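You operate a simulated robot arm through the tools that you are given. There is no shell and no other tool.

The job below is to be done with a simulated two-armed robot. You get a single attempt, and the scene is never put back.

TASK
Polish the tarnish off the brass disc with the felt block and some polish.
Fine: lay the disc on the green mat first; put the block back. Set down upright: felt block. What is to be rubbed or washed off counts as gone when no trace of it is left.

Only the result counts: the job must be done as asked and must still hold three seconds after the hand-in. Knocking over, shifting, dropping, spilling or breaking anything else fails it.

THE ROBOT
Two 7-joint arms with fingered hands on one trunk that stands fixed in place. Base frame: the origin is at the foot of the trunk, x ahead of it, y to its left, z up; the work surface is at about z = 0.76. Lengths are in m, angles in rad, forces in N, time in s.
The left shoulder is at [0.07, 0.132, 1.141], the right one opposite. With the tool pointing down near the work surface each hand reaches from about 0.1 to 0.6 m from the base axis, measured 20 degrees to its own side. Payload 2.3 kg a hand.
The tool frame of a hand sits at the grasp point between the pads (the TCP): z along the fingers, y along the line on which they close. The tips reach 0.025 m beyond it. The gripper opens to 0.088 m. The gripper's body begins 0.029 m behind the TCP. The gripper is a hand of 3 fingers: y runs from the thumb to the fingers, the wrist lies at [-0.013, -0.097, -0.162] in the tool frame.
Orientation is told as [roll, pitch, yaw] about the base's x, y, z axes, in that order, counted from this pose: with the fingers straight down and the wrist toward the robot, the tool's x, y and z point along [0, 1, 0], [1, 0, 0] and [0, 0, -1] of the base frame.

THE INTERFACE
- The arms move only by the tool arm_command. It takes "left_steps", "right_steps" or both (then of equal length, played together; a hand with none holds still); each is a list of rows, each a list of 6 numbers: the shift along the tool's x, y, z in m, then the turn, a rotation vector about the tool's x, y, z in rad. In form: [[x, y, z, wx, wy, wz], ...]. A call has 1 to 20 rows; each row is the pose to reach, as a shift and turn from the pose commanded when the call began, along the tool's axes at that moment. A row lasts 0.2 s, in which the tool goes at most 0.05 m and 0.15 rad; a call with a longer step from one row to the next is refused whole. A pose out of reach is approached as far as the arm can. The call stops where the force on the tool passes 40 N (or 10 N more than at its start, if that is more) or the arm is blocked; 0.2 s more then pass. In this call time passes only in rows, and 0.2 s behind the last. It gives the time, the measured TCP pose, the force on the tool (base axes), the opening and the grip force at its end, in the units of the frame above (readings bear some noise), with the torque about the TCP (base axes, N m) and any sound that the robot's microphone picked up.
- Cameras (640 x 400 px; columns grow to the right, rows downward): "scene" is now at [0.1287, -0.0001, 1.4413]; the picture's right is [-0.00, -1.00, 0.00], its down [-0.77, 0.00, -0.64] and it looks along [0.64, -0.00, -0.77] (base axes); focal length 312 px, centre (320, 200). "left" rides on the left gripper at [-0.058, -0.085, -0.099] in its tool frame; the picture's right is [-0.67, -0.35, 0.66], its down [0.69, -0.63, 0.37] and it looks along [0.28, 0.69, 0.66] (tool axes); focal length 261 px, centre (320, 200). "right" rides on the right gripper at [0.058, -0.085, -0.099] in its tool frame; the picture's right is [-0.67, 0.35, -0.66], its down [-0.69, -0.63, 0.37] and it looks along [-0.29, 0.69, 0.66] (tool axes); focal length 261 px, centre (320, 200). There is no depth. A picture from a camera that has moved, and an enlarged one, comes with that camera's place and axes in the base frame and with its lens.
- camera(camera): a new picture of that camera. It takes no simulated time.
- slide_trunk(by): slides the trunk up (or, below 0, down) by that many m; the arms and the scene camera ride with it, the base frame stays. It gives what a move gives, with no picture.
- finger_targets(index, middle, thumb_bend, thumb_turn, hand): sets how far each is bent, from 0 (flat) to 1 (curled in); at 0.3 the hand is open as for a grip, at 0.7 the pads meet at the TCP. One left out holds its place. A second passes; each finger stops where it meets its share of the squeeze, and holds until it gets a number again. It is the only way to open and close the hand. It gives what a move gives, with no picture; readings hold the bend of each and the force on the fingers (four entries, about 0 where the hand has none), thumb and palm. thumb_turn goes from beside the hand (0) to across from the fingers (1), as for a grip.
- aim_head(pan, tilt): turns the head with the scene camera to pan (to the left, within 1.501 rad either way) and tilt (down, from -0.506 to 1.204), counted from straight ahead of the robot. It gives what a move gives.
- close_up(camera, box): a new picture of the part [left, top, right, bottom] of that camera's present view, enlarged. It takes no simulated time.
- close_job(): hands the job in; it is judged then, once.

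Nothing tells you positions but the pictures and the camera data. Unless the task says otherwise, let go and move clear before handing in.

The tools are called after "Emit:" as a command line: name --argument value ..., lists and objects as JSON in quotes. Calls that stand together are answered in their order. arm_command: Moves the arms, as the interface text tells. Its arguments: {"type":"object","properties":{"left_steps":{"type":"array"},"right_steps":{"type":"array"}},"required":[]} The other tools are called the same way: slide_trunk (by) slides the trunk up or down; finger_targets (index, middle, thumb_bend, thumb_turn, hand) moves the fingers one by one; aim_head (pan, tilt) turns the head that bears the scene camera; camera (camera) takes a picture; close_up (camera, box) takes an enlarged picture of a part of a camera's view; close_job () hands the job in.

At the start:

```text
time_s: 0.0
left_eef_pos: [0.4343, 0.1309, 1.1254]
left_tcp_rot: [-0.001, 0.0, -0.001]
left_wrist_force: [-0.9, 0.3, -0.1]
left_ft_torque: [0.02, 0.02, -0.02]
left_width: 0.0876
left_finger_force: 0.0
left_shape: jaw
left_bend: [0.3, 0.3, 0.3, 0.98]
left_finger forces: [0.0, 0.1, 0.0, 0.0, 0.1, 0.0]
right_eef_pos: [0.3837, -0.2418, 1.0377]
right_tcp_rot: [0.0, 0.0, -0.001]
right_wrist_force: [-0.2, -0.6, -0.7]
right_ft_torque: [-0.01, -0.01, -0.01]
right_width: 0.0876
right_finger_force: 0.1
right_shape: jaw
right_bend: [0.3, 0.3, 0.3, 0.98]
right_finger forces: [0.0, 0.1, 0.0, 0.1, 0.0, 0.0]
trunk travel left (down, up): [-0.699, 0.141]
head pan, tilt: [-0.002, 0.871]
```

scene: 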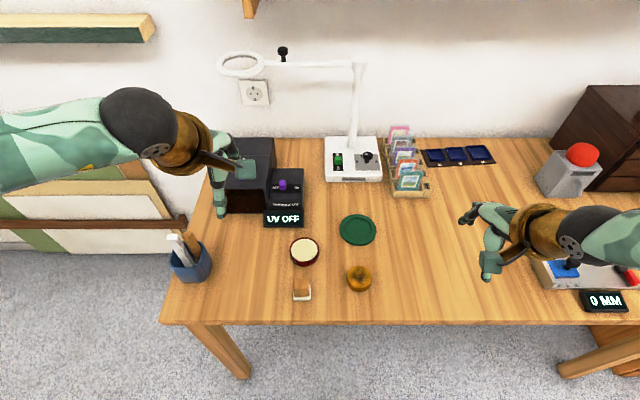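
right: 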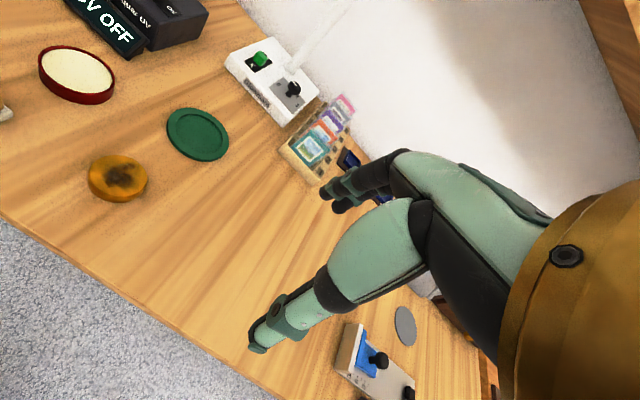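
left: 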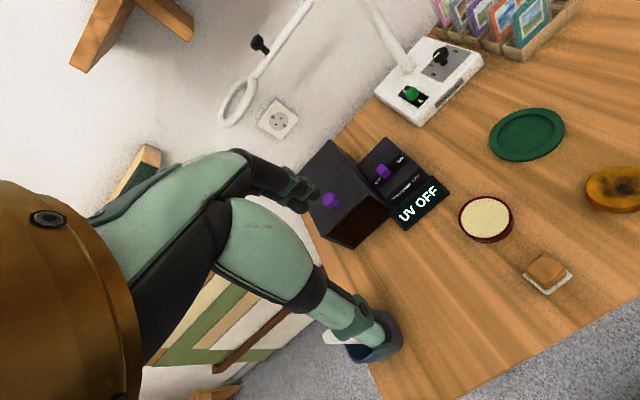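

The disc (about x 0.45, y -0.09) lies nearer the robot than the green mat (about 0.59, -0.10). The polish tin (0.52, 0.04) and the felt block (0.42, 0.04) are to their left. I'll look closer before moving.

Emit:
close_up --camera "scene" --box '[260, 200, 420, 310]'

Emit:
close_up --camera "left" --box '[430, 90, 640, 310]'

Emit:
close_up --camera "right" --box '[0, 20, 260, 220]'

```text
3.64 times, centred on (340, 255) of scene
camera zoom: at [0.1287, -0.0001, 1.4413], right [0.0, -1.0, 0.0], down [-0.77, 0.0, -0.64], along [0.64, 0.0, -0.77], focal length 1134 px, centre (247, 0)
```

zoom: 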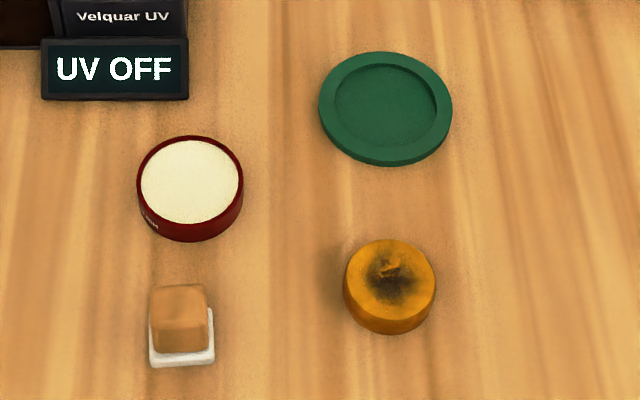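

```text
1.82 times, centred on (535, 200) of left
camera zoom: at [0.3502, 0.0756, 1.2235], right [-0.35, -0.67, -0.66], down [-0.63, 0.69, -0.37], along [0.69, 0.28, -0.66], focal length 474 px, centre (-71, 200)
```

zoom: 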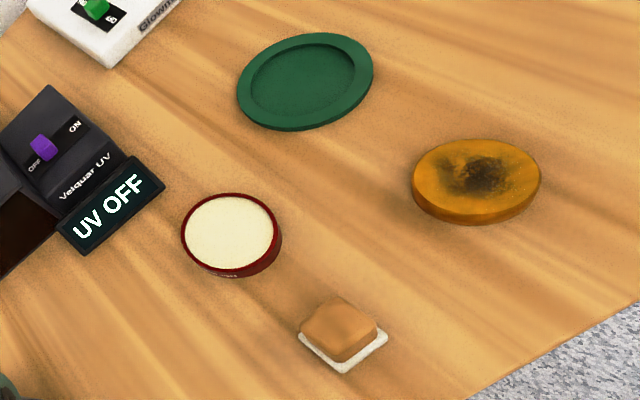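

```text
2.00 times, centred on (130, 120) of right
camera zoom: at [0.3001, -0.1845, 1.1368], right [0.35, -0.67, 0.66], down [-0.63, -0.69, -0.37], along [0.69, -0.29, -0.66], focal length 521 px, centre (700, 360)
```

zoom: 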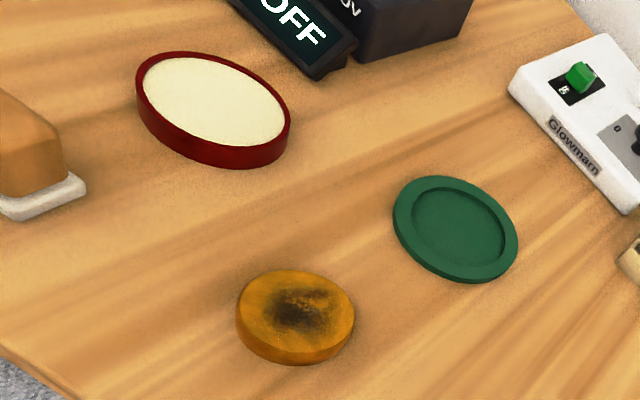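

The disc is about 58 mm across and 16 mm thick, and the mat has a 75 mm recess. The felt block is about 40 mm square and 33 mm high. I'll use the right hand for everything, starting with a move to above the disc.

Emit:
arm_command --right_steps '[[0.025, 0.011, 0.02, 0, 0, 0], [0.05, 0.022, 0.04, 0, 0, 0], [0.076, 0.0335, 0.065, 0, 0, 0], [0.101, 0.045, 0.09, 0, 0, 0], [0.126, 0.056, 0.115, 0, 0, 0], [0.1513, 0.067, 0.1377, 0, 0, 0]]'

Emit:
camera --camera "right"

Emit:
camera --camera "scene"

Emit:
camera --camera "left"

```text
time_s: 1.4
left_eef_pos: [0.4354, 0.1329, 1.125]
left_tcp_rot: [0.0, 0.0, -0.001]
left_wrist_force: [0.0, -0.2, -0.3]
left_ft_torque: [-0.02, 0.04, 0.0]
left_width: 0.0875
left_finger_force: 0.0
left_shape: jaw
left_bend: [0.3, 0.3, 0.3, 0.98]
left_finger forces: [0.0, 0.1, 0.0, 0.0, 0.0, 0.0]
right_eef_pos: [0.4537, -0.0907, 0.8997]
right_tcp_rot: [0.001, 0.0, -0.003]
right_wrist_force: [0.0, 0.0, 0.0]
right_ft_torque: [-0.02, 0.01, 0.0]
right_width: 0.0875
right_finger_force: 0.0
right_shape: jaw
right_bend: [0.3, 0.3, 0.3, 0.98]
right_finger forces: [0.0, 0.1, 0.1, 0.0, 0.0, 0.0]
trunk travel left (down, up): [-0.699, 0.141]
head pan, tilt: [-0.002, 0.871]
```

```text
taken
camera right: at [0.369, -0.0333, 0.9988], right [0.35, -0.67, 0.66], down [-0.63, -0.68, -0.37], along [0.69, -0.29, -0.66], focal length 261 px, centre (320, 200)
```

right: 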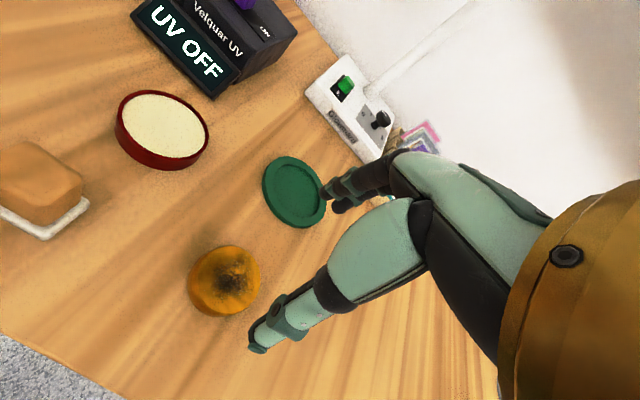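

```text
taken
camera scene: at [0.1295, 0.0008, 1.4412], right [0.0, -1.0, 0.0], down [-0.77, 0.0, -0.64], along [0.64, 0.0, -0.77], focal length 312 px, centre (320, 200)
```

scene: 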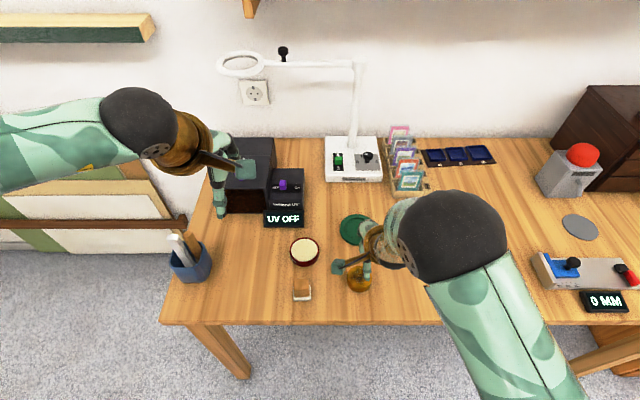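

```text
taken
camera left: at [0.3509, 0.0764, 1.2233], right [-0.35, -0.67, -0.65], down [-0.63, 0.69, -0.37], along [0.69, 0.28, -0.66], focal length 261 px, centre (320, 200)
```

left: 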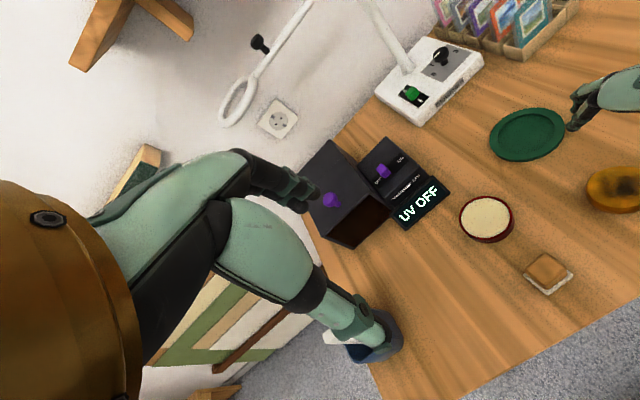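

The right-hand view puts the disc at about (0.454, -0.090), which agrees with the TCP. I'll descend partway and check.

Emit:
arm_command --right_steps '[[0, 0, 0.03, 0, 0, 0], [0, 0, 0.06, 0, 0, 0]]'

Emit:
camera --camera "right"

Emit:
close_up --camera "scene" --box '[280, 200, 440, 310]'

Emit:
close_up --camera "left" --box '[440, 50, 640, 250]'

```text
time_s: 2.0
left_eef_pos: [0.4358, 0.132, 1.1246]
left_tcp_rot: [0.001, 0.003, -0.001]
left_wrist_force: [0.4, -0.5, 0.3]
left_ft_torque: [-0.01, 0.01, -0.02]
left_width: 0.0876
left_finger_force: 0.0
left_shape: jaw
left_bend: [0.3, 0.3, 0.3, 0.98]
left_finger forces: [0.1, 0.0, 0.0, 0.0, 0.1, 0.0]
right_eef_pos: [0.4529, -0.0878, 0.8384]
right_tcp_rot: [0.001, 0.0, -0.001]
right_wrist_force: [-0.8, 0.1, 0.4]
right_ft_torque: [-0.01, 0.0, -0.01]
right_width: 0.0878
right_finger_force: 0.1
right_shape: jaw
right_bend: [0.3, 0.3, 0.3, 0.98]
right_finger forces: [0.0, 0.0, 0.0, 0.0, 0.1, 0.0]
trunk travel left (down, up): [-0.699, 0.141]
head pan, tilt: [-0.002, 0.871]
```

```text
taken
camera right: at [0.3692, -0.0312, 0.9382], right [0.35, -0.67, 0.66], down [-0.63, -0.69, -0.37], along [0.69, -0.29, -0.66], focal length 261 px, centre (320, 200)
```

right: 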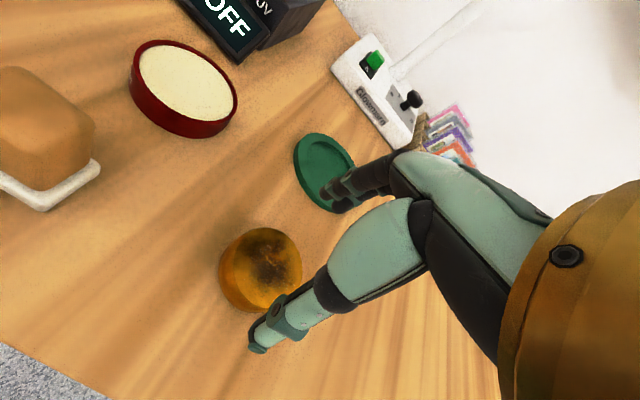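

```text
3.64 times, centred on (360, 255) of scene
camera zoom: at [0.1298, 0.0, 1.4412], right [0.0, -1.0, 0.0], down [-0.77, 0.0, -0.64], along [0.64, 0.0, -0.77], focal length 1134 px, centre (174, 0)
```

zoom: 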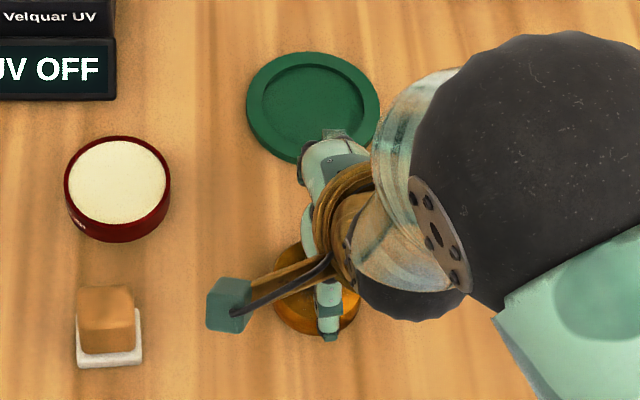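

```text
2.00 times, centred on (540, 150) of left
camera zoom: at [0.3512, 0.0757, 1.2232], right [-0.35, -0.67, -0.66], down [-0.63, 0.69, -0.37], along [0.69, 0.28, -0.66], focal length 521 px, centre (-120, 300)
```

zoom: 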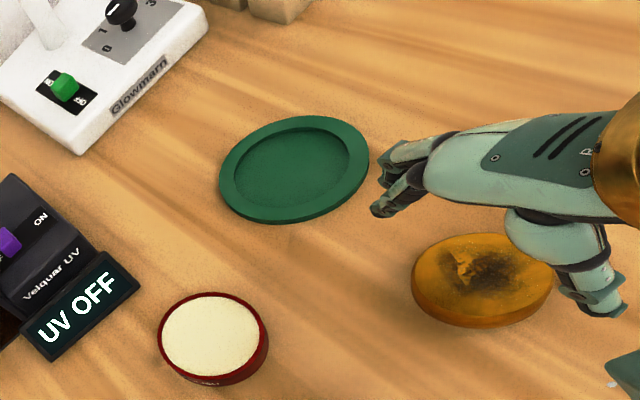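

The disc sits centred between the thumb and fingers. I'll lower the hand to about z 0.792 and close gently.

Emit:
arm_command --right_steps '[[0, 0, 0.023, 0, 0, 0], [0, 0, 0.046, 0, 0, 0]]'

Emit:
camera --camera "right"

Emit:
close_up --camera "left" --box '[540, 100, 640, 250]'

```text
time_s: 2.6
left_eef_pos: [0.4342, 0.132, 1.1246]
left_tcp_rot: [0.0, 0.0, 0.0]
left_wrist_force: [-0.9, 0.2, -0.2]
left_ft_torque: [-0.02, -0.02, 0.02]
left_width: 0.0877
left_finger_force: 0.0
left_shape: jaw
left_bend: [0.3, 0.3, 0.3, 0.98]
left_finger forces: [0.0, 0.0, 0.1, 0.0, 0.0, 0.1]
right_eef_pos: [0.453, -0.0897, 0.792]
right_tcp_rot: [0.001, 0.0, 0.0]
right_wrist_force: [1.1, 0.0, 1.2]
right_ft_torque: [0.0, -0.01, 0.04]
right_width: 0.0879
right_finger_force: 0.0
right_shape: jaw
right_bend: [0.3, 0.3, 0.3, 0.98]
right_finger forces: [0.1, 0.0, 0.1, 0.1, 0.0, 0.0]
trunk travel left (down, up): [-0.699, 0.141]
head pan, tilt: [-0.002, 0.871]
```

```text
taken
camera right: at [0.3691, -0.0323, 0.8916], right [0.35, -0.67, 0.66], down [-0.63, -0.69, -0.37], along [0.69, -0.29, -0.66], focal length 261 px, centre (320, 200)
```

right: 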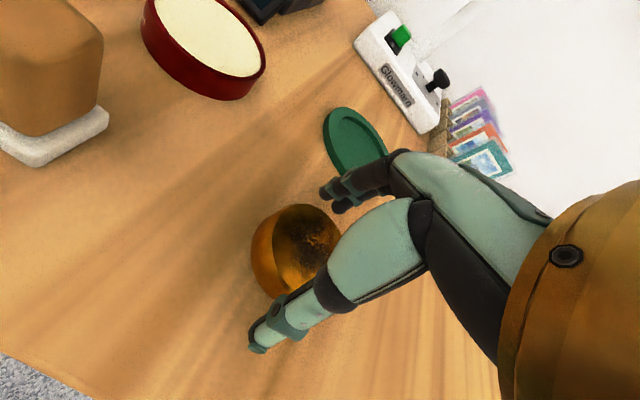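

```text
2.67 times, centred on (590, 175) of left
camera zoom: at [0.3509, 0.0755, 1.2233], right [-0.35, -0.67, -0.66], down [-0.63, 0.69, -0.37], along [0.69, 0.28, -0.66], focal length 695 px, centre (-400, 267)
```

zoom: 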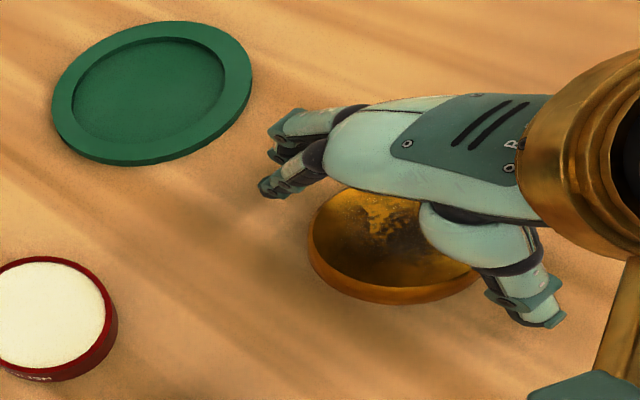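

Emit:
finger_targets --hand "right" --index 0.42 --middle 0.42 --thumb_bend 0.42

Emit:
camera --camera "right"

Emit:
close_up --camera "left" --box '[540, 100, 640, 250]'

```text
time_s: 3.6
left_eef_pos: [0.4344, 0.1325, 1.1255]
left_tcp_rot: [-0.001, 0.0, 0.001]
left_wrist_force: [-0.2, 0.1, -0.2]
left_ft_torque: [0.0, 0.01, 0.03]
left_width: 0.0879
left_finger_force: 0.1
left_shape: jaw
left_bend: [0.3, 0.3, 0.3, 0.98]
left_finger forces: [0.0, 0.0, 0.0, 0.0, 0.0, 0.0]
right_eef_pos: [0.4523, -0.0899, 0.7915]
right_tcp_rot: [-0.001, 0.0, -0.001]
right_wrist_force: [-0.1, -0.1, -0.1]
right_ft_torque: [0.02, -0.04, -0.01]
right_width: 0.0597
right_finger_force: 0.1
right_shape: fingers
right_bend: [0.42, 0.42, 0.42, 0.98]
right_finger forces: [0.0, 0.0, 0.0, 0.0, 0.0, 0.0]
trunk travel left (down, up): [-0.699, 0.141]
head pan, tilt: [-0.002, 0.871]
```

```text
taken
camera right: at [0.3686, -0.0321, 0.8921], right [0.35, -0.67, 0.66], down [-0.63, -0.69, -0.37], along [0.69, -0.29, -0.66], focal length 261 px, centre (320, 200)
```

right: 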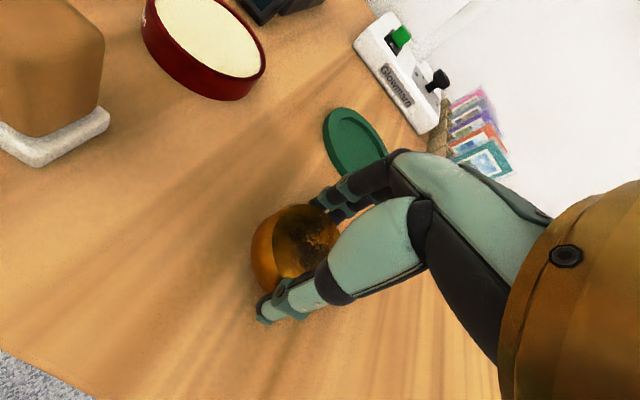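

```text
2.67 times, centred on (590, 175) of left
camera zoom: at [0.3503, 0.0757, 1.2235], right [-0.35, -0.67, -0.66], down [-0.63, 0.69, -0.37], along [0.69, 0.28, -0.66], focal length 695 px, centre (-400, 267)
```

zoom: 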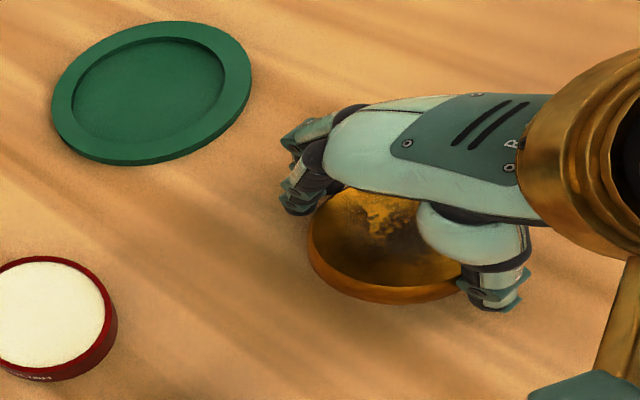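

The fingers are now right beside the disc, so I'll close onto it.

Emit:
finger_targets --hand "right" --index 0.6 --middle 0.6 --thumb_bend 0.6

Emit:
camera --camera "right"

Emit:
close_up --camera "left" --box '[540, 100, 640, 250]'

```text
time_s: 4.6
left_eef_pos: [0.4337, 0.1321, 1.1246]
left_tcp_rot: [-0.001, 0.001, 0.0]
left_wrist_force: [0.0, -0.1, -0.9]
left_ft_torque: [0.03, 0.02, -0.02]
left_width: 0.0877
left_finger_force: 0.0
left_shape: jaw
left_bend: [0.3, 0.3, 0.3, 0.98]
left_finger forces: [0.0, 0.1, 0.1, 0.0, 0.0, 0.1]
right_eef_pos: [0.4519, -0.0887, 0.7933]
right_tcp_rot: [0.002, 0.0, 0.001]
right_wrist_force: [1.9, -0.5, 2.3]
right_ft_torque: [-0.02, -0.18, -0.02]
right_width: 0.0498
right_finger_force: 13.6
right_shape: fingers
right_bend: [0.49, 0.51, 0.47, 0.96]
right_finger forces: [7.7, 7.2, 0.0, 0.1, 12.4, 0.1]
trunk travel left (down, up): [-0.699, 0.141]
head pan, tilt: [-0.002, 0.871]
```

```text
taken
camera right: at [0.369, -0.0321, 0.8921], right [0.35, -0.67, 0.66], down [-0.63, -0.69, -0.37], along [0.69, -0.29, -0.66], focal length 261 px, centre (320, 200)
```

right: 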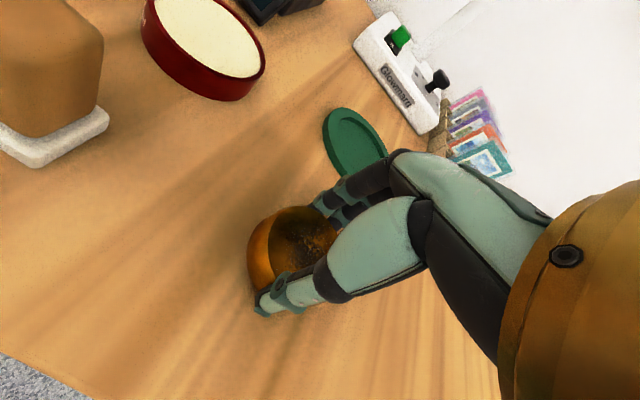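

```text
2.67 times, centred on (590, 175) of left
camera zoom: at [0.3506, 0.0757, 1.2234], right [-0.35, -0.67, -0.66], down [-0.63, 0.69, -0.37], along [0.69, 0.28, -0.66], focal length 695 px, centre (-400, 267)
```

zoom: 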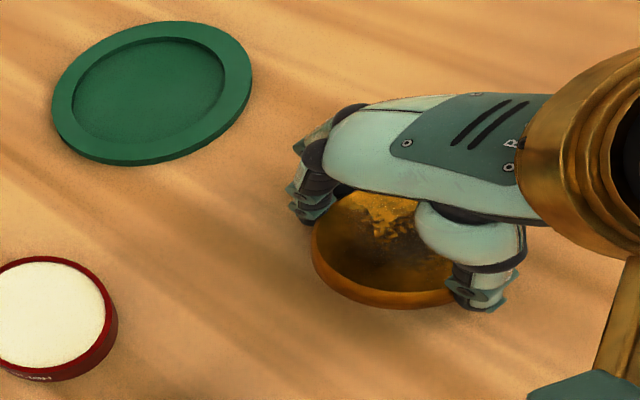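

Emit:
arm_command --right_steps '[[0, 0, -0.015, 0, 0, 0], [0, 0, -0.04, 0, 0, 0], [0, 0, -0.06, 0, 0, 0]]'

Emit:
camera --camera "right"

Emit:
close_up --camera "left" --box '[440, 50, 640, 250]'

Emit:
close_up --camera "scene" --box '[280, 200, 440, 310]'

```text
time_s: 5.4
left_eef_pos: [0.4346, 0.1327, 1.124]
left_tcp_rot: [-0.001, 0.001, -0.002]
left_wrist_force: [1.0, -0.8, 0.1]
left_ft_torque: [0.05, 0.03, 0.02]
left_width: 0.0876
left_finger_force: 0.0
left_shape: jaw
left_bend: [0.3, 0.3, 0.3, 0.98]
left_finger forces: [0.0, 0.0, 0.0, 0.1, 0.0, 0.1]
right_eef_pos: [0.4503, -0.09, 0.8539]
right_tcp_rot: [0.001, 0.001, 0.002]
right_wrist_force: [-0.1, 0.1, -4.9]
right_ft_torque: [-0.04, 0.0, 0.0]
right_width: 0.0495
right_finger_force: 12.8
right_shape: fingers
right_bend: [0.49, 0.52, 0.47, 0.96]
right_finger forces: [6.8, 6.0, 0.0, 0.1, 13.0, 0.0]
trunk travel left (down, up): [-0.699, 0.141]
head pan, tilt: [-0.002, 0.871]
```

```text
taken
camera right: at [0.3676, -0.0331, 0.9529], right [0.35, -0.67, 0.66], down [-0.63, -0.69, -0.37], along [0.69, -0.29, -0.66], focal length 261 px, centre (320, 200)
```

right: 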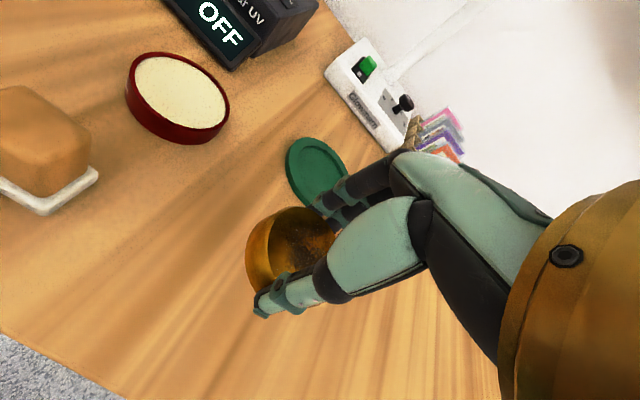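

```text
2.00 times, centred on (540, 150) of left
camera zoom: at [0.3508, 0.0754, 1.2233], right [-0.35, -0.67, -0.66], down [-0.63, 0.69, -0.37], along [0.69, 0.28, -0.66], focal length 521 px, centre (-120, 300)
```

zoom: 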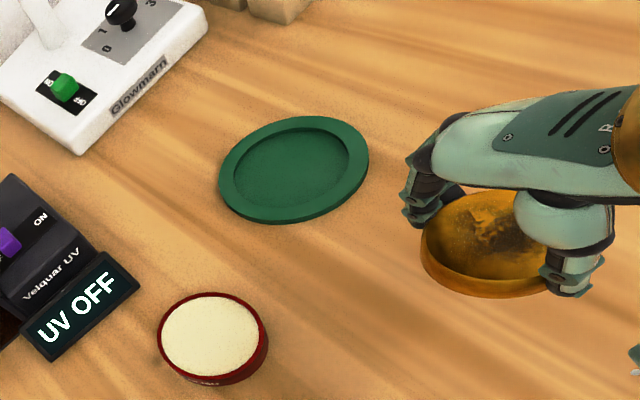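

```text
3.64 times, centred on (360, 255) of scene
camera zoom: at [0.1294, -0.0004, 1.4411], right [0.0, -1.0, 0.0], down [-0.77, 0.0, -0.64], along [0.64, 0.0, -0.77], focal length 1134 px, centre (174, 0)
```

zoom: 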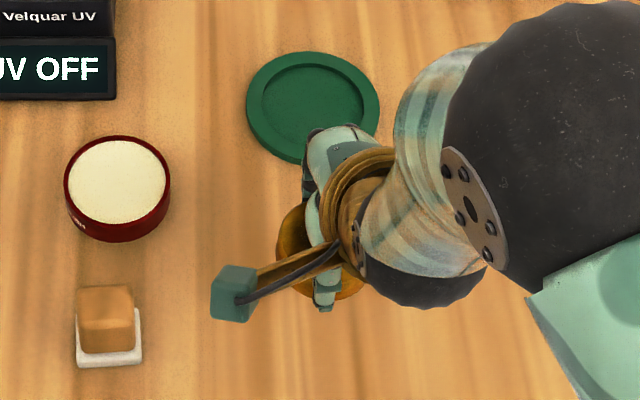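

The disc is lifted securely and weighs about 5 N. I'm carrying it over to the mat centre at about (0.591, -0.101).

Emit:
arm_command --right_steps '[[-0.003, 0.035, 0, 0, 0, 0], [-0.006, 0.07, 0, 0, 0, 0], [-0.009, 0.105, 0, 0, 0, 0], [-0.011, 0.14, 0, 0, 0, 0]]'

Emit:
camera --camera "right"

Emit:
close_up --camera "left" --box '[440, 50, 640, 250]'

Emit:
close_up --camera "scene" --box '[280, 180, 440, 290]'

```text
time_s: 6.4
left_eef_pos: [0.4367, 0.131, 1.1246]
left_tcp_rot: [0.002, 0.002, 0.0]
left_wrist_force: [-0.3, 0.3, 0.2]
left_ft_torque: [0.0, 0.03, -0.03]
left_width: 0.0875
left_finger_force: 0.1
left_shape: jaw
left_bend: [0.3, 0.3, 0.3, 0.98]
left_finger forces: [0.1, 0.0, 0.0, 0.1, 0.1, 0.0]
right_eef_pos: [0.583, -0.1023, 0.849]
right_tcp_rot: [0.0, 0.005, -0.001]
right_wrist_force: [-0.5, 0.9, -3.6]
right_ft_torque: [0.01, -0.03, 0.0]
right_width: 0.0494
right_finger_force: 12.4
right_shape: fingers
right_bend: [0.49, 0.53, 0.47, 0.96]
right_finger forces: [6.6, 6.0, 0.1, 0.0, 12.4, 0.1]
right hand out of reach, approached as far as the arm can: row 4
trunk travel left (down, up): [-0.699, 0.141]
head pan, tilt: [-0.002, 0.871]
```

```text
taken
camera right: at [0.4991, -0.045, 0.9486], right [0.35, -0.67, 0.65], down [-0.63, -0.68, -0.36], along [0.69, -0.29, -0.66], focal length 261 px, centre (320, 200)
```

right: 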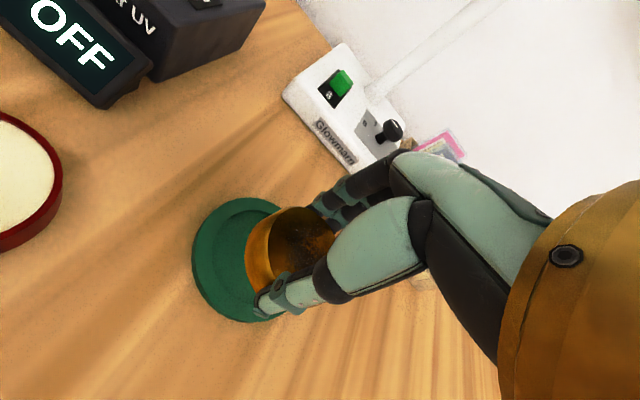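

```text
2.00 times, centred on (540, 150) of left
camera zoom: at [0.3527, 0.0745, 1.2228], right [-0.35, -0.67, -0.66], down [-0.63, 0.69, -0.36], along [0.69, 0.29, -0.66], focal length 521 px, centre (-120, 300)
```

zoom: 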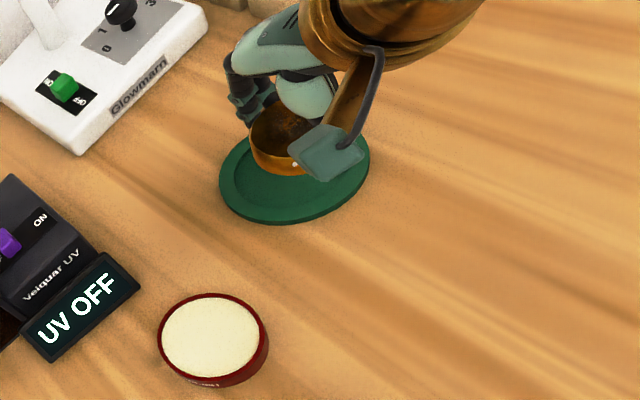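

```text
3.64 times, centred on (360, 235) of scene
camera zoom: at [0.1317, -0.0013, 1.441], right [0.0, -1.0, 0.0], down [-0.77, 0.0, -0.64], along [0.64, 0.0, -0.77], focal length 1134 px, centre (174, 73)
```

zoom: 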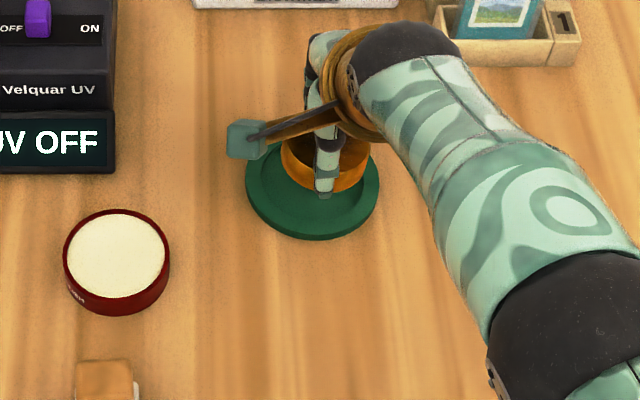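

The arm runs out of reach just short of the mat centre, so I need a lower shoulder. I'll pull back and up, then check the elbow's clearance before sliding the trunk down.

Emit:
arm_command --right_steps '[[0, -0.02, -0.03, 0, 0, 0], [0, -0.04, -0.06, 0, 0, 0], [0, -0.06, -0.09, 0, 0, 0], [0, -0.08, -0.12, 0, 0, 0]]'

Emit:
aim_head --pan -0.9 --tilt 0.9

Emit:
camera --camera "scene"

Emit:
aim_head --pan 0.9 --tilt 0.9

Emit:
camera --camera "scene"

```text
time_s: 7.4
left_eef_pos: [0.4335, 0.1321, 1.1248]
left_tcp_rot: [0.001, 0.0, 0.0]
left_wrist_force: [-0.4, 0.4, 0.6]
left_ft_torque: [0.02, 0.0, 0.05]
left_width: 0.0874
left_finger_force: 0.0
left_shape: jaw
left_bend: [0.3, 0.3, 0.3, 0.98]
left_finger forces: [0.1, 0.0, 0.0, 0.1, 0.0, 0.0]
right_eef_pos: [0.5017, -0.1005, 0.9737]
right_tcp_rot: [0.0, 0.0, 0.001]
right_wrist_force: [-0.6, -0.4, -4.1]
right_ft_torque: [0.04, -0.02, 0.0]
right_width: 0.0491
right_finger_force: 12.7
right_shape: fingers
right_bend: [0.5, 0.53, 0.47, 0.96]
right_finger forces: [6.6, 5.8, 0.1, 0.0, 12.6, 0.1]
trunk travel left (down, up): [-0.699, 0.141]
head pan, tilt: [-0.002, 0.871]
```

```text
time_s: 8.6
left_eef_pos: [0.4354, 0.1323, 1.1261]
left_tcp_rot: [-0.001, 0.0, 0.001]
left_wrist_force: [0.6, -0.5, 0.5]
left_ft_torque: [0.03, 0.01, 0.03]
left_width: 0.0879
left_finger_force: 0.0
left_shape: jaw
left_bend: [0.3, 0.3, 0.3, 0.98]
left_finger forces: [0.1, 0.1, 0.0, 0.0, 0.0, 0.1]
right_eef_pos: [0.5043, -0.1006, 0.9725]
right_tcp_rot: [0.0, 0.002, 0.0]
right_wrist_force: [0.4, 0.0, -3.7]
right_ft_torque: [0.01, -0.01, 0.0]
right_width: 0.0494
right_finger_force: 12.9
right_shape: fingers
right_bend: [0.5, 0.53, 0.47, 0.96]
right_finger forces: [6.6, 5.9, 0.0, 0.0, 12.4, 0.0]
trunk travel left (down, up): [-0.699, 0.141]
head pan, tilt: [-0.901, 0.901]
```

```text
taken
camera scene: at [0.0997, -0.0593, 1.4389], right [-0.78, -0.62, 0.0], down [-0.49, 0.61, -0.62], along [0.39, -0.49, -0.78], focal length 312 px, centre (320, 200)
```

scene: 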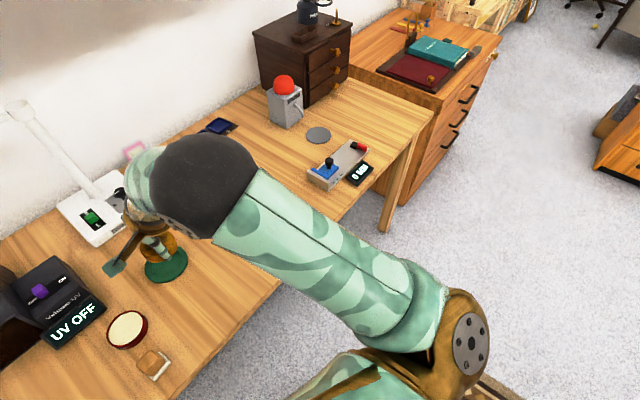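

```text
time_s: 10.4
left_eef_pos: [0.4364, 0.1324, 1.1244]
left_tcp_rot: [-0.001, 0.003, 0.0]
left_wrist_force: [0.2, -0.5, -0.2]
left_ft_torque: [0.0, 0.0, -0.03]
left_width: 0.0875
left_finger_force: 0.1
left_shape: jaw
left_bend: [0.3, 0.3, 0.3, 0.98]
left_finger forces: [0.0, 0.1, 0.0, 0.0, 0.0, 0.0]
right_eef_pos: [0.5043, -0.1011, 0.9716]
right_tcp_rot: [0.0, 0.002, 0.001]
right_wrist_force: [-0.2, -0.6, -3.5]
right_ft_torque: [0.03, -0.01, -0.03]
right_width: 0.0489
right_finger_force: 12.7
right_shape: fingers
right_bend: [0.5, 0.53, 0.47, 0.96]
right_finger forces: [6.7, 5.9, 0.1, 0.0, 12.4, 0.0]
trunk travel left (down, up): [-0.699, 0.141]
head pan, tilt: [0.901, 0.901]
```

```text
taken
camera scene: at [0.0999, 0.0589, 1.4389], right [0.78, -0.62, 0.0], down [-0.49, -0.61, -0.62], along [0.39, 0.49, -0.78], focal length 312 px, centre (320, 200)
```

scene: 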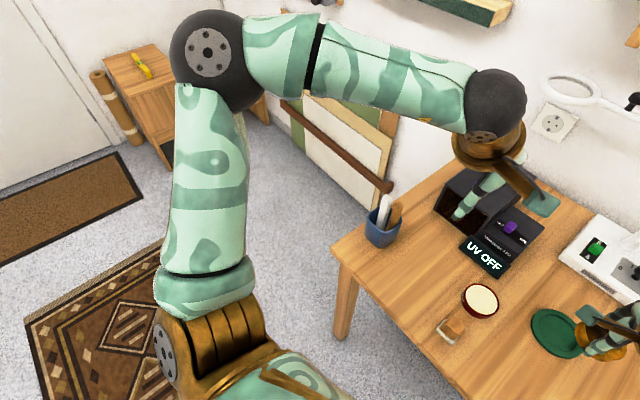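

Both elbows are high and clear of everything. I'll slide the trunk down 0.15 m and point the head forward again.

Emit:
slide_trunk --by -0.15

Emit:
aim_head --pan 0.0 --tilt 0.9

Emit:
camera --camera "scene"

```text
time_s: 12.2
left_eef_pos: [0.4349, 0.1316, 0.974]
left_tcp_rot: [0.0, 0.002, -0.001]
left_wrist_force: [0.2, 0.1, -0.4]
left_ft_torque: [0.0, -0.01, -0.02]
left_width: 0.0875
left_finger_force: 0.0
left_shape: jaw
left_bend: [0.3, 0.3, 0.3, 0.98]
left_finger forces: [0.0, 0.0, 0.0, 0.0, 0.1, 0.0]
right_eef_pos: [0.5042, -0.1012, 0.8218]
right_tcp_rot: [0.001, 0.001, -0.002]
right_wrist_force: [-0.4, 0.5, -3.7]
right_ft_torque: [0.01, 0.0, -0.01]
right_width: 0.0489
right_finger_force: 12.3
right_shape: fingers
right_bend: [0.5, 0.53, 0.47, 0.96]
right_finger forces: [6.7, 6.0, 0.0, 0.0, 12.5, 0.1]
trunk travel left (down, up): [-0.549, 0.291]
head pan, tilt: [0.901, 0.901]
```

```text
time_s: 13.3
left_eef_pos: [0.4347, 0.1323, 0.9742]
left_tcp_rot: [0.0, 0.001, 0.001]
left_wrist_force: [0.5, -1.0, -1.5]
left_ft_torque: [0.01, -0.04, 0.03]
left_width: 0.0874
left_finger_force: 0.1
left_shape: jaw
left_bend: [0.3, 0.3, 0.3, 0.98]
left_finger forces: [0.1, 0.0, 0.0, 0.1, 0.0, 0.1]
right_eef_pos: [0.5033, -0.1005, 0.8215]
right_tcp_rot: [-0.001, 0.001, 0.001]
right_wrist_force: [0.0, -0.1, -3.5]
right_ft_torque: [-0.02, 0.04, 0.0]
right_width: 0.0489
right_finger_force: 12.5
right_shape: fingers
right_bend: [0.5, 0.53, 0.47, 0.96]
right_finger forces: [6.7, 6.0, 0.0, 0.1, 12.4, 0.1]
trunk travel left (down, up): [-0.549, 0.291]
head pan, tilt: [0.0, 0.901]
```

```text
taken
camera scene: at [0.1282, -0.0001, 1.2889], right [0.0, -1.0, 0.0], down [-0.78, 0.0, -0.62], along [0.62, 0.0, -0.78], focal length 312 px, centre (320, 200)
```

scene: 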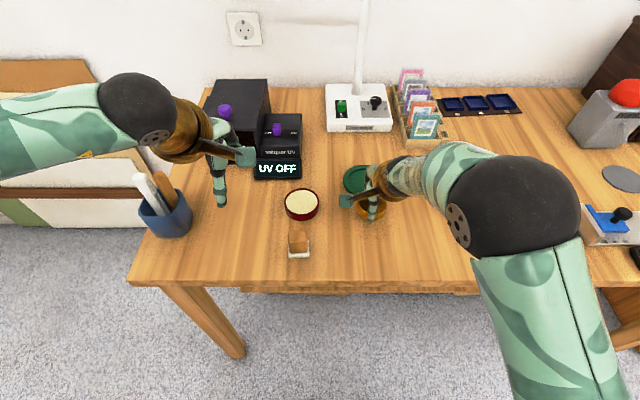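

The trunk is lowered and the path is clear. I'll move forward over the mat.

Emit:
arm_command --right_steps '[[0, 0.025, -0.01, 0, 0, 0], [0, 0.05, -0.01, 0, 0, 0], [0, 0.075, -0.01, 0, 0, 0], [-0.001, 0.088, -0.01, 0, 0, 0]]'

Emit:
camera --camera "right"

Emit:
camera --camera "left"

Emit:
close_up --camera "scene" --box '[290, 130, 450, 230]'

```text
time_s: 14.3
left_eef_pos: [0.4355, 0.1332, 0.9734]
left_tcp_rot: [0.0, 0.003, 0.0]
left_wrist_force: [0.0, -0.8, -0.7]
left_ft_torque: [-0.01, 0.02, -0.01]
left_width: 0.0875
left_finger_force: 0.1
left_shape: jaw
left_bend: [0.3, 0.3, 0.3, 0.98]
left_finger forces: [0.0, 0.0, 0.0, 0.0, 0.0, 0.1]
right_eef_pos: [0.5918, -0.1041, 0.8306]
right_tcp_rot: [-0.001, 0.002, -0.002]
right_wrist_force: [-0.1, 0.5, -4.4]
right_ft_torque: [0.01, -0.02, 0.0]
right_width: 0.049
right_finger_force: 11.9
right_shape: fingers
right_bend: [0.5, 0.53, 0.47, 0.96]
right_finger forces: [6.6, 5.8, 0.0, 0.0, 12.2, 0.0]
trunk travel left (down, up): [-0.549, 0.291]
head pan, tilt: [0.0, 0.901]
```

```text
taken
camera right: at [0.5082, -0.0463, 0.9292], right [0.35, -0.67, 0.65], down [-0.63, -0.68, -0.36], along [0.69, -0.29, -0.66], focal length 261 px, centre (320, 200)
```

right: 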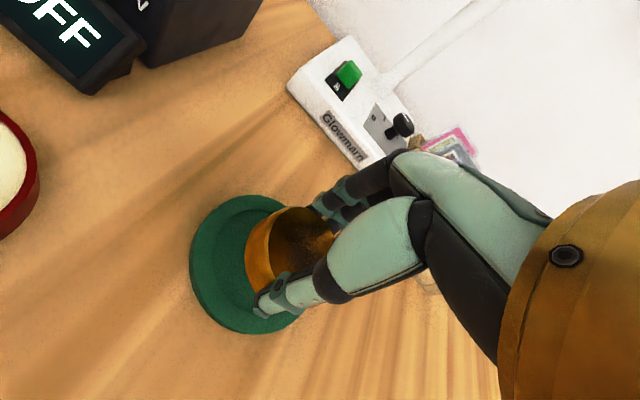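

```text
taken
camera left: at [0.3517, 0.0752, 1.073], right [-0.35, -0.67, -0.66], down [-0.63, 0.69, -0.36], along [0.69, 0.28, -0.66], focal length 261 px, centre (320, 200)
```

left: 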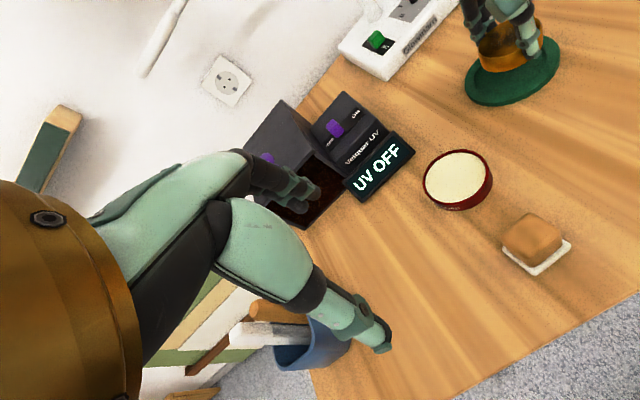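

```text
4.00 times, centred on (370, 180) of scene
camera zoom: at [0.129, -0.0005, 1.2888], right [0.0, -1.0, 0.0], down [-0.78, 0.0, -0.62], along [0.62, 0.0, -0.78], focal length 1247 px, centre (120, 280)
```

zoom: 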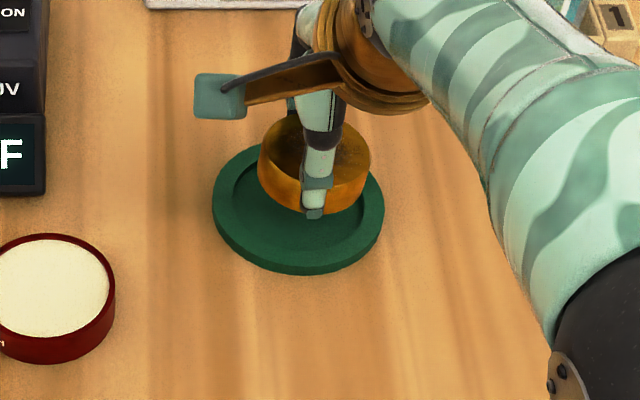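

I've refined the mat centre to about (0.599, -0.101), with the disc now over (0.592, -0.104). I'll shift it onto the centre and lower it.

Emit:
arm_command --right_steps '[[0.003, 0.007, 0.0, 0, 0, 0], [0.003, 0.007, 0.012, 0, 0, 0], [0.003, 0.007, 0.022, 0, 0, 0]]'

Emit:
camera --camera "right"

Emit:
close_up --camera "scene" --box '[290, 130, 450, 230]'

Emit:
close_up --camera "left" --box '[440, 0, 600, 120]'

```text
time_s: 15.2
left_eef_pos: [0.4355, 0.1308, 0.974]
left_tcp_rot: [0.0, 0.003, 0.001]
left_wrist_force: [0.0, -0.9, -0.2]
left_ft_torque: [0.01, -0.01, 0.01]
left_width: 0.0876
left_finger_force: 0.1
left_shape: jaw
left_bend: [0.3, 0.3, 0.3, 0.98]
left_finger forces: [0.1, 0.1, 0.0, 0.0, 0.0, 0.1]
right_eef_pos: [0.5997, -0.099, 0.8092]
right_tcp_rot: [0.001, 0.003, 0.0]
right_wrist_force: [-0.3, -0.2, -4.9]
right_ft_torque: [0.02, 0.01, 0.0]
right_width: 0.0492
right_finger_force: 12.1
right_shape: fingers
right_bend: [0.5, 0.53, 0.47, 0.96]
right_finger forces: [6.6, 5.8, 0.0, 0.0, 12.0, 0.0]
trunk travel left (down, up): [-0.549, 0.291]
head pan, tilt: [0.0, 0.901]
```

```text
taken
camera right: at [0.5155, -0.0422, 0.9087], right [0.35, -0.67, 0.66], down [-0.63, -0.69, -0.36], along [0.69, -0.29, -0.66], focal length 261 px, centre (320, 200)
```

right: 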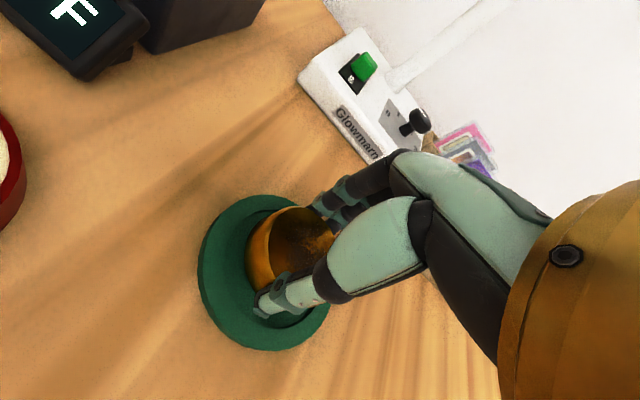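

```text
4.00 times, centred on (370, 180) of scene
camera zoom: at [0.1287, -0.0002, 1.2888], right [0.0, -1.0, 0.0], down [-0.78, 0.0, -0.62], along [0.62, 0.0, -0.78], focal length 1247 px, centre (120, 280)
```

zoom: 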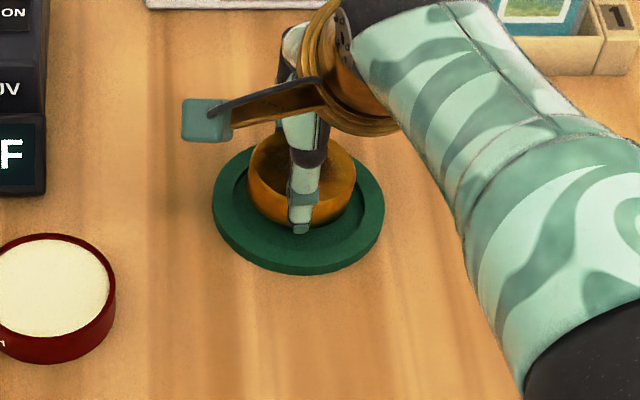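

```text
3.33 times, centred on (520, 60) of left
camera zoom: at [0.3515, 0.0754, 1.073], right [-0.35, -0.67, -0.66], down [-0.63, 0.69, -0.36], along [0.69, 0.28, -0.66], focal length 869 px, centre (-347, 667)
```

zoom: 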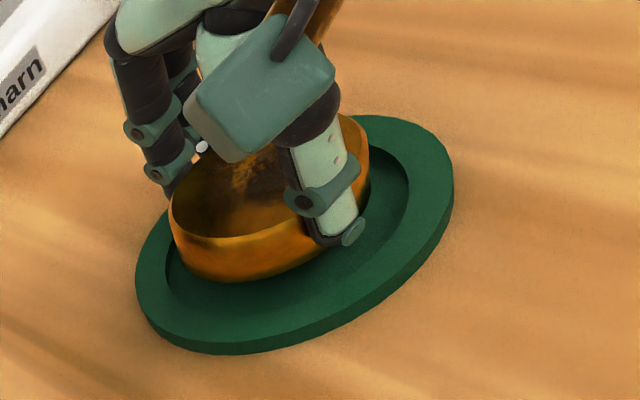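

Emit:
arm_command --right_steps '[[0, 0.003, 0.005, 0, 0, 0], [0, 0.003, 0.009, 0, 0, 0], [0, 0.003, 0.012, 0, 0, 0]]'

Emit:
close_up --camera "scene" --box '[290, 130, 450, 230]'

Emit:
close_up --camera "left" --box '[440, 0, 600, 120]'

```text
time_s: 15.9
left_eef_pos: [0.4344, 0.1324, 0.9744]
left_tcp_rot: [0.0, 0.002, 0.001]
left_wrist_force: [-0.2, 0.3, 0.6]
left_ft_torque: [0.0, -0.04, 0.0]
left_width: 0.0877
left_finger_force: 0.0
left_shape: jaw
left_bend: [0.3, 0.3, 0.3, 0.98]
left_finger forces: [0.0, 0.1, 0.1, 0.0, 0.0, 0.0]
right_eef_pos: [0.6005, -0.0985, 0.7981]
right_tcp_rot: [0.0, 0.001, 0.001]
right_wrist_force: [0.3, -0.5, -4.1]
right_ft_torque: [0.01, -0.06, 0.0]
right_width: 0.0488
right_finger_force: 11.9
right_shape: fingers
right_bend: [0.5, 0.53, 0.47, 0.96]
right_finger forces: [6.7, 5.9, 0.0, 0.0, 12.2, 0.0]
trunk travel left (down, up): [-0.549, 0.291]
head pan, tilt: [0.0, 0.901]
```

```text
4.00 times, centred on (370, 180) of scene
camera zoom: at [0.128, 0.0002, 1.2889], right [0.0, -1.0, 0.0], down [-0.78, 0.0, -0.62], along [0.62, 0.0, -0.78], focal length 1247 px, centre (120, 280)
```

zoom: 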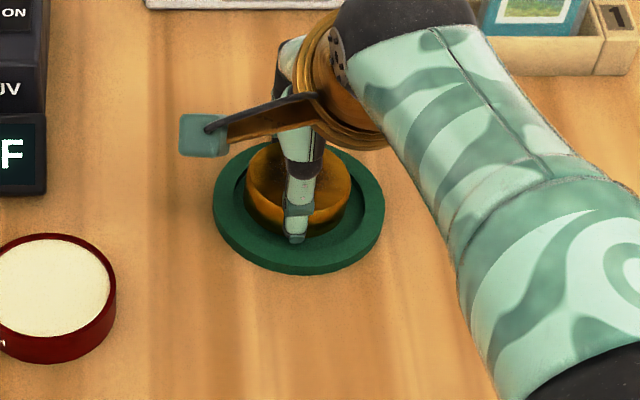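

```text
3.33 times, centred on (520, 60) of left
camera zoom: at [0.351, 0.0758, 1.0732], right [-0.35, -0.67, -0.66], down [-0.63, 0.69, -0.37], along [0.69, 0.28, -0.66], focal length 869 px, centre (-347, 667)
```

zoom: 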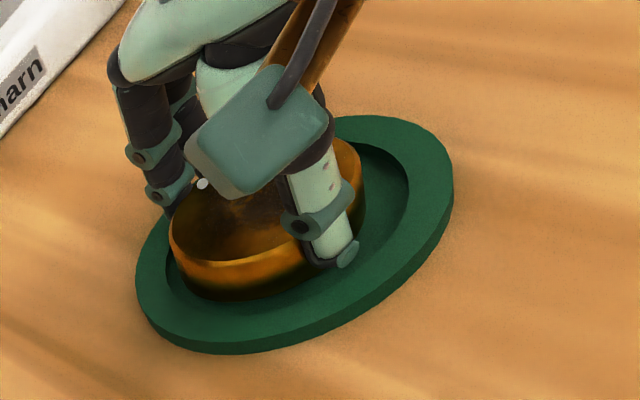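

Emit:
arm_command --right_steps '[[-0.001, 0, 0.0015, 0, 0, 0], [-0.002, 0, 0.003, 0, 0, 0]]'

```text
time_s: 16.6
left_eef_pos: [0.4344, 0.1334, 0.9749]
left_tcp_rot: [-0.002, -0.001, 0.001]
left_wrist_force: [0.0, 0.9, 0.0]
left_ft_torque: [-0.01, -0.02, -0.01]
left_width: 0.0875
left_finger_force: 0.0
left_shape: jaw
left_bend: [0.3, 0.3, 0.3, 0.98]
left_finger forces: [0.0, 0.1, 0.0, 0.0, 0.0, 0.1]
right_eef_pos: [0.6016, -0.0992, 0.7959]
right_tcp_rot: [-0.002, -0.002, 0.001]
right_wrist_force: [1.1, 4.5, 2.3]
right_ft_torque: [0.03, -0.19, 0.05]
right_width: 0.0487
right_finger_force: 12.8
right_shape: fingers
right_bend: [0.5, 0.53, 0.47, 0.96]
right_finger forces: [6.5, 6.4, 0.0, 0.0, 12.7, 0.0]
trunk travel left (down, up): [-0.549, 0.291]
head pan, tilt: [0.0, 0.901]
```

The wrist force changed from -4 to +2 N, so the disc is resting in the recess. I'll release it with a small opening.

Emit:
finger_targets --hand "right" --index 0.4 --middle 0.4 --thumb_bend 0.4

Emit:
close_up --camera "scene" --box '[290, 130, 450, 230]'

Emit:
close_up --camera "left" --box '[440, 0, 600, 120]'

```text
time_s: 17.6
left_eef_pos: [0.4337, 0.1322, 0.9752]
left_tcp_rot: [0.0, -0.002, -0.002]
left_wrist_force: [-0.1, 1.3, -0.2]
left_ft_torque: [0.04, 0.02, 0.0]
left_width: 0.0873
left_finger_force: 0.0
left_shape: jaw
left_bend: [0.3, 0.3, 0.3, 0.98]
left_finger forces: [0.0, 0.0, 0.0, 0.0, 0.1, 0.1]
right_eef_pos: [0.6018, -0.1021, 0.7963]
right_tcp_rot: [-0.002, -0.001, -0.001]
right_wrist_force: [-1.2, 0.8, 2.8]
right_ft_torque: [0.0, -0.08, 0.03]
right_width: 0.0632
right_finger_force: 1.6
right_shape: fingers
right_bend: [0.4, 0.41, 0.4, 0.97]
right_finger forces: [0.1, 2.7, 0.0, 0.1, 0.1, 0.0]
trunk travel left (down, up): [-0.549, 0.291]
head pan, tilt: [0.0, 0.901]
```

```text
4.00 times, centred on (370, 180) of scene
camera zoom: at [0.1258, 0.0002, 1.2891], right [0.0, -1.0, 0.0], down [-0.78, 0.0, -0.62], along [0.62, 0.0, -0.78], focal length 1247 px, centre (120, 280)
```

zoom: 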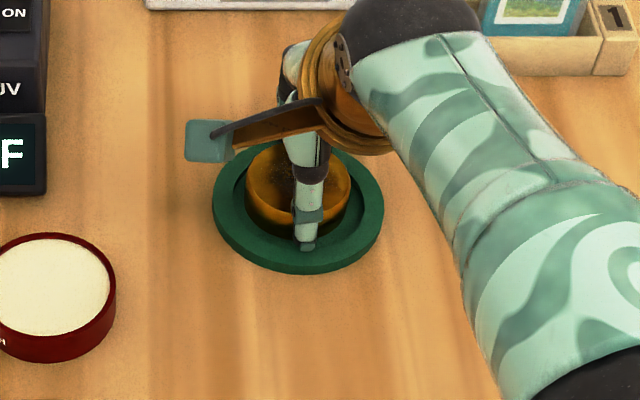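

```text
3.33 times, centred on (520, 60) of left
camera zoom: at [0.3491, 0.0757, 1.0739], right [-0.35, -0.67, -0.66], down [-0.63, 0.69, -0.37], along [0.7, 0.28, -0.66], focal length 869 px, centre (-347, 667)
```

zoom: 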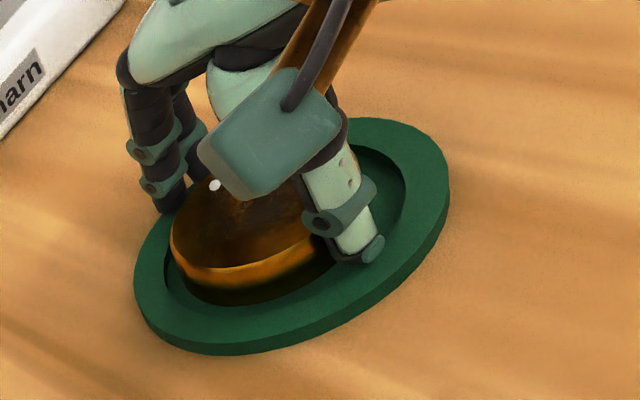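

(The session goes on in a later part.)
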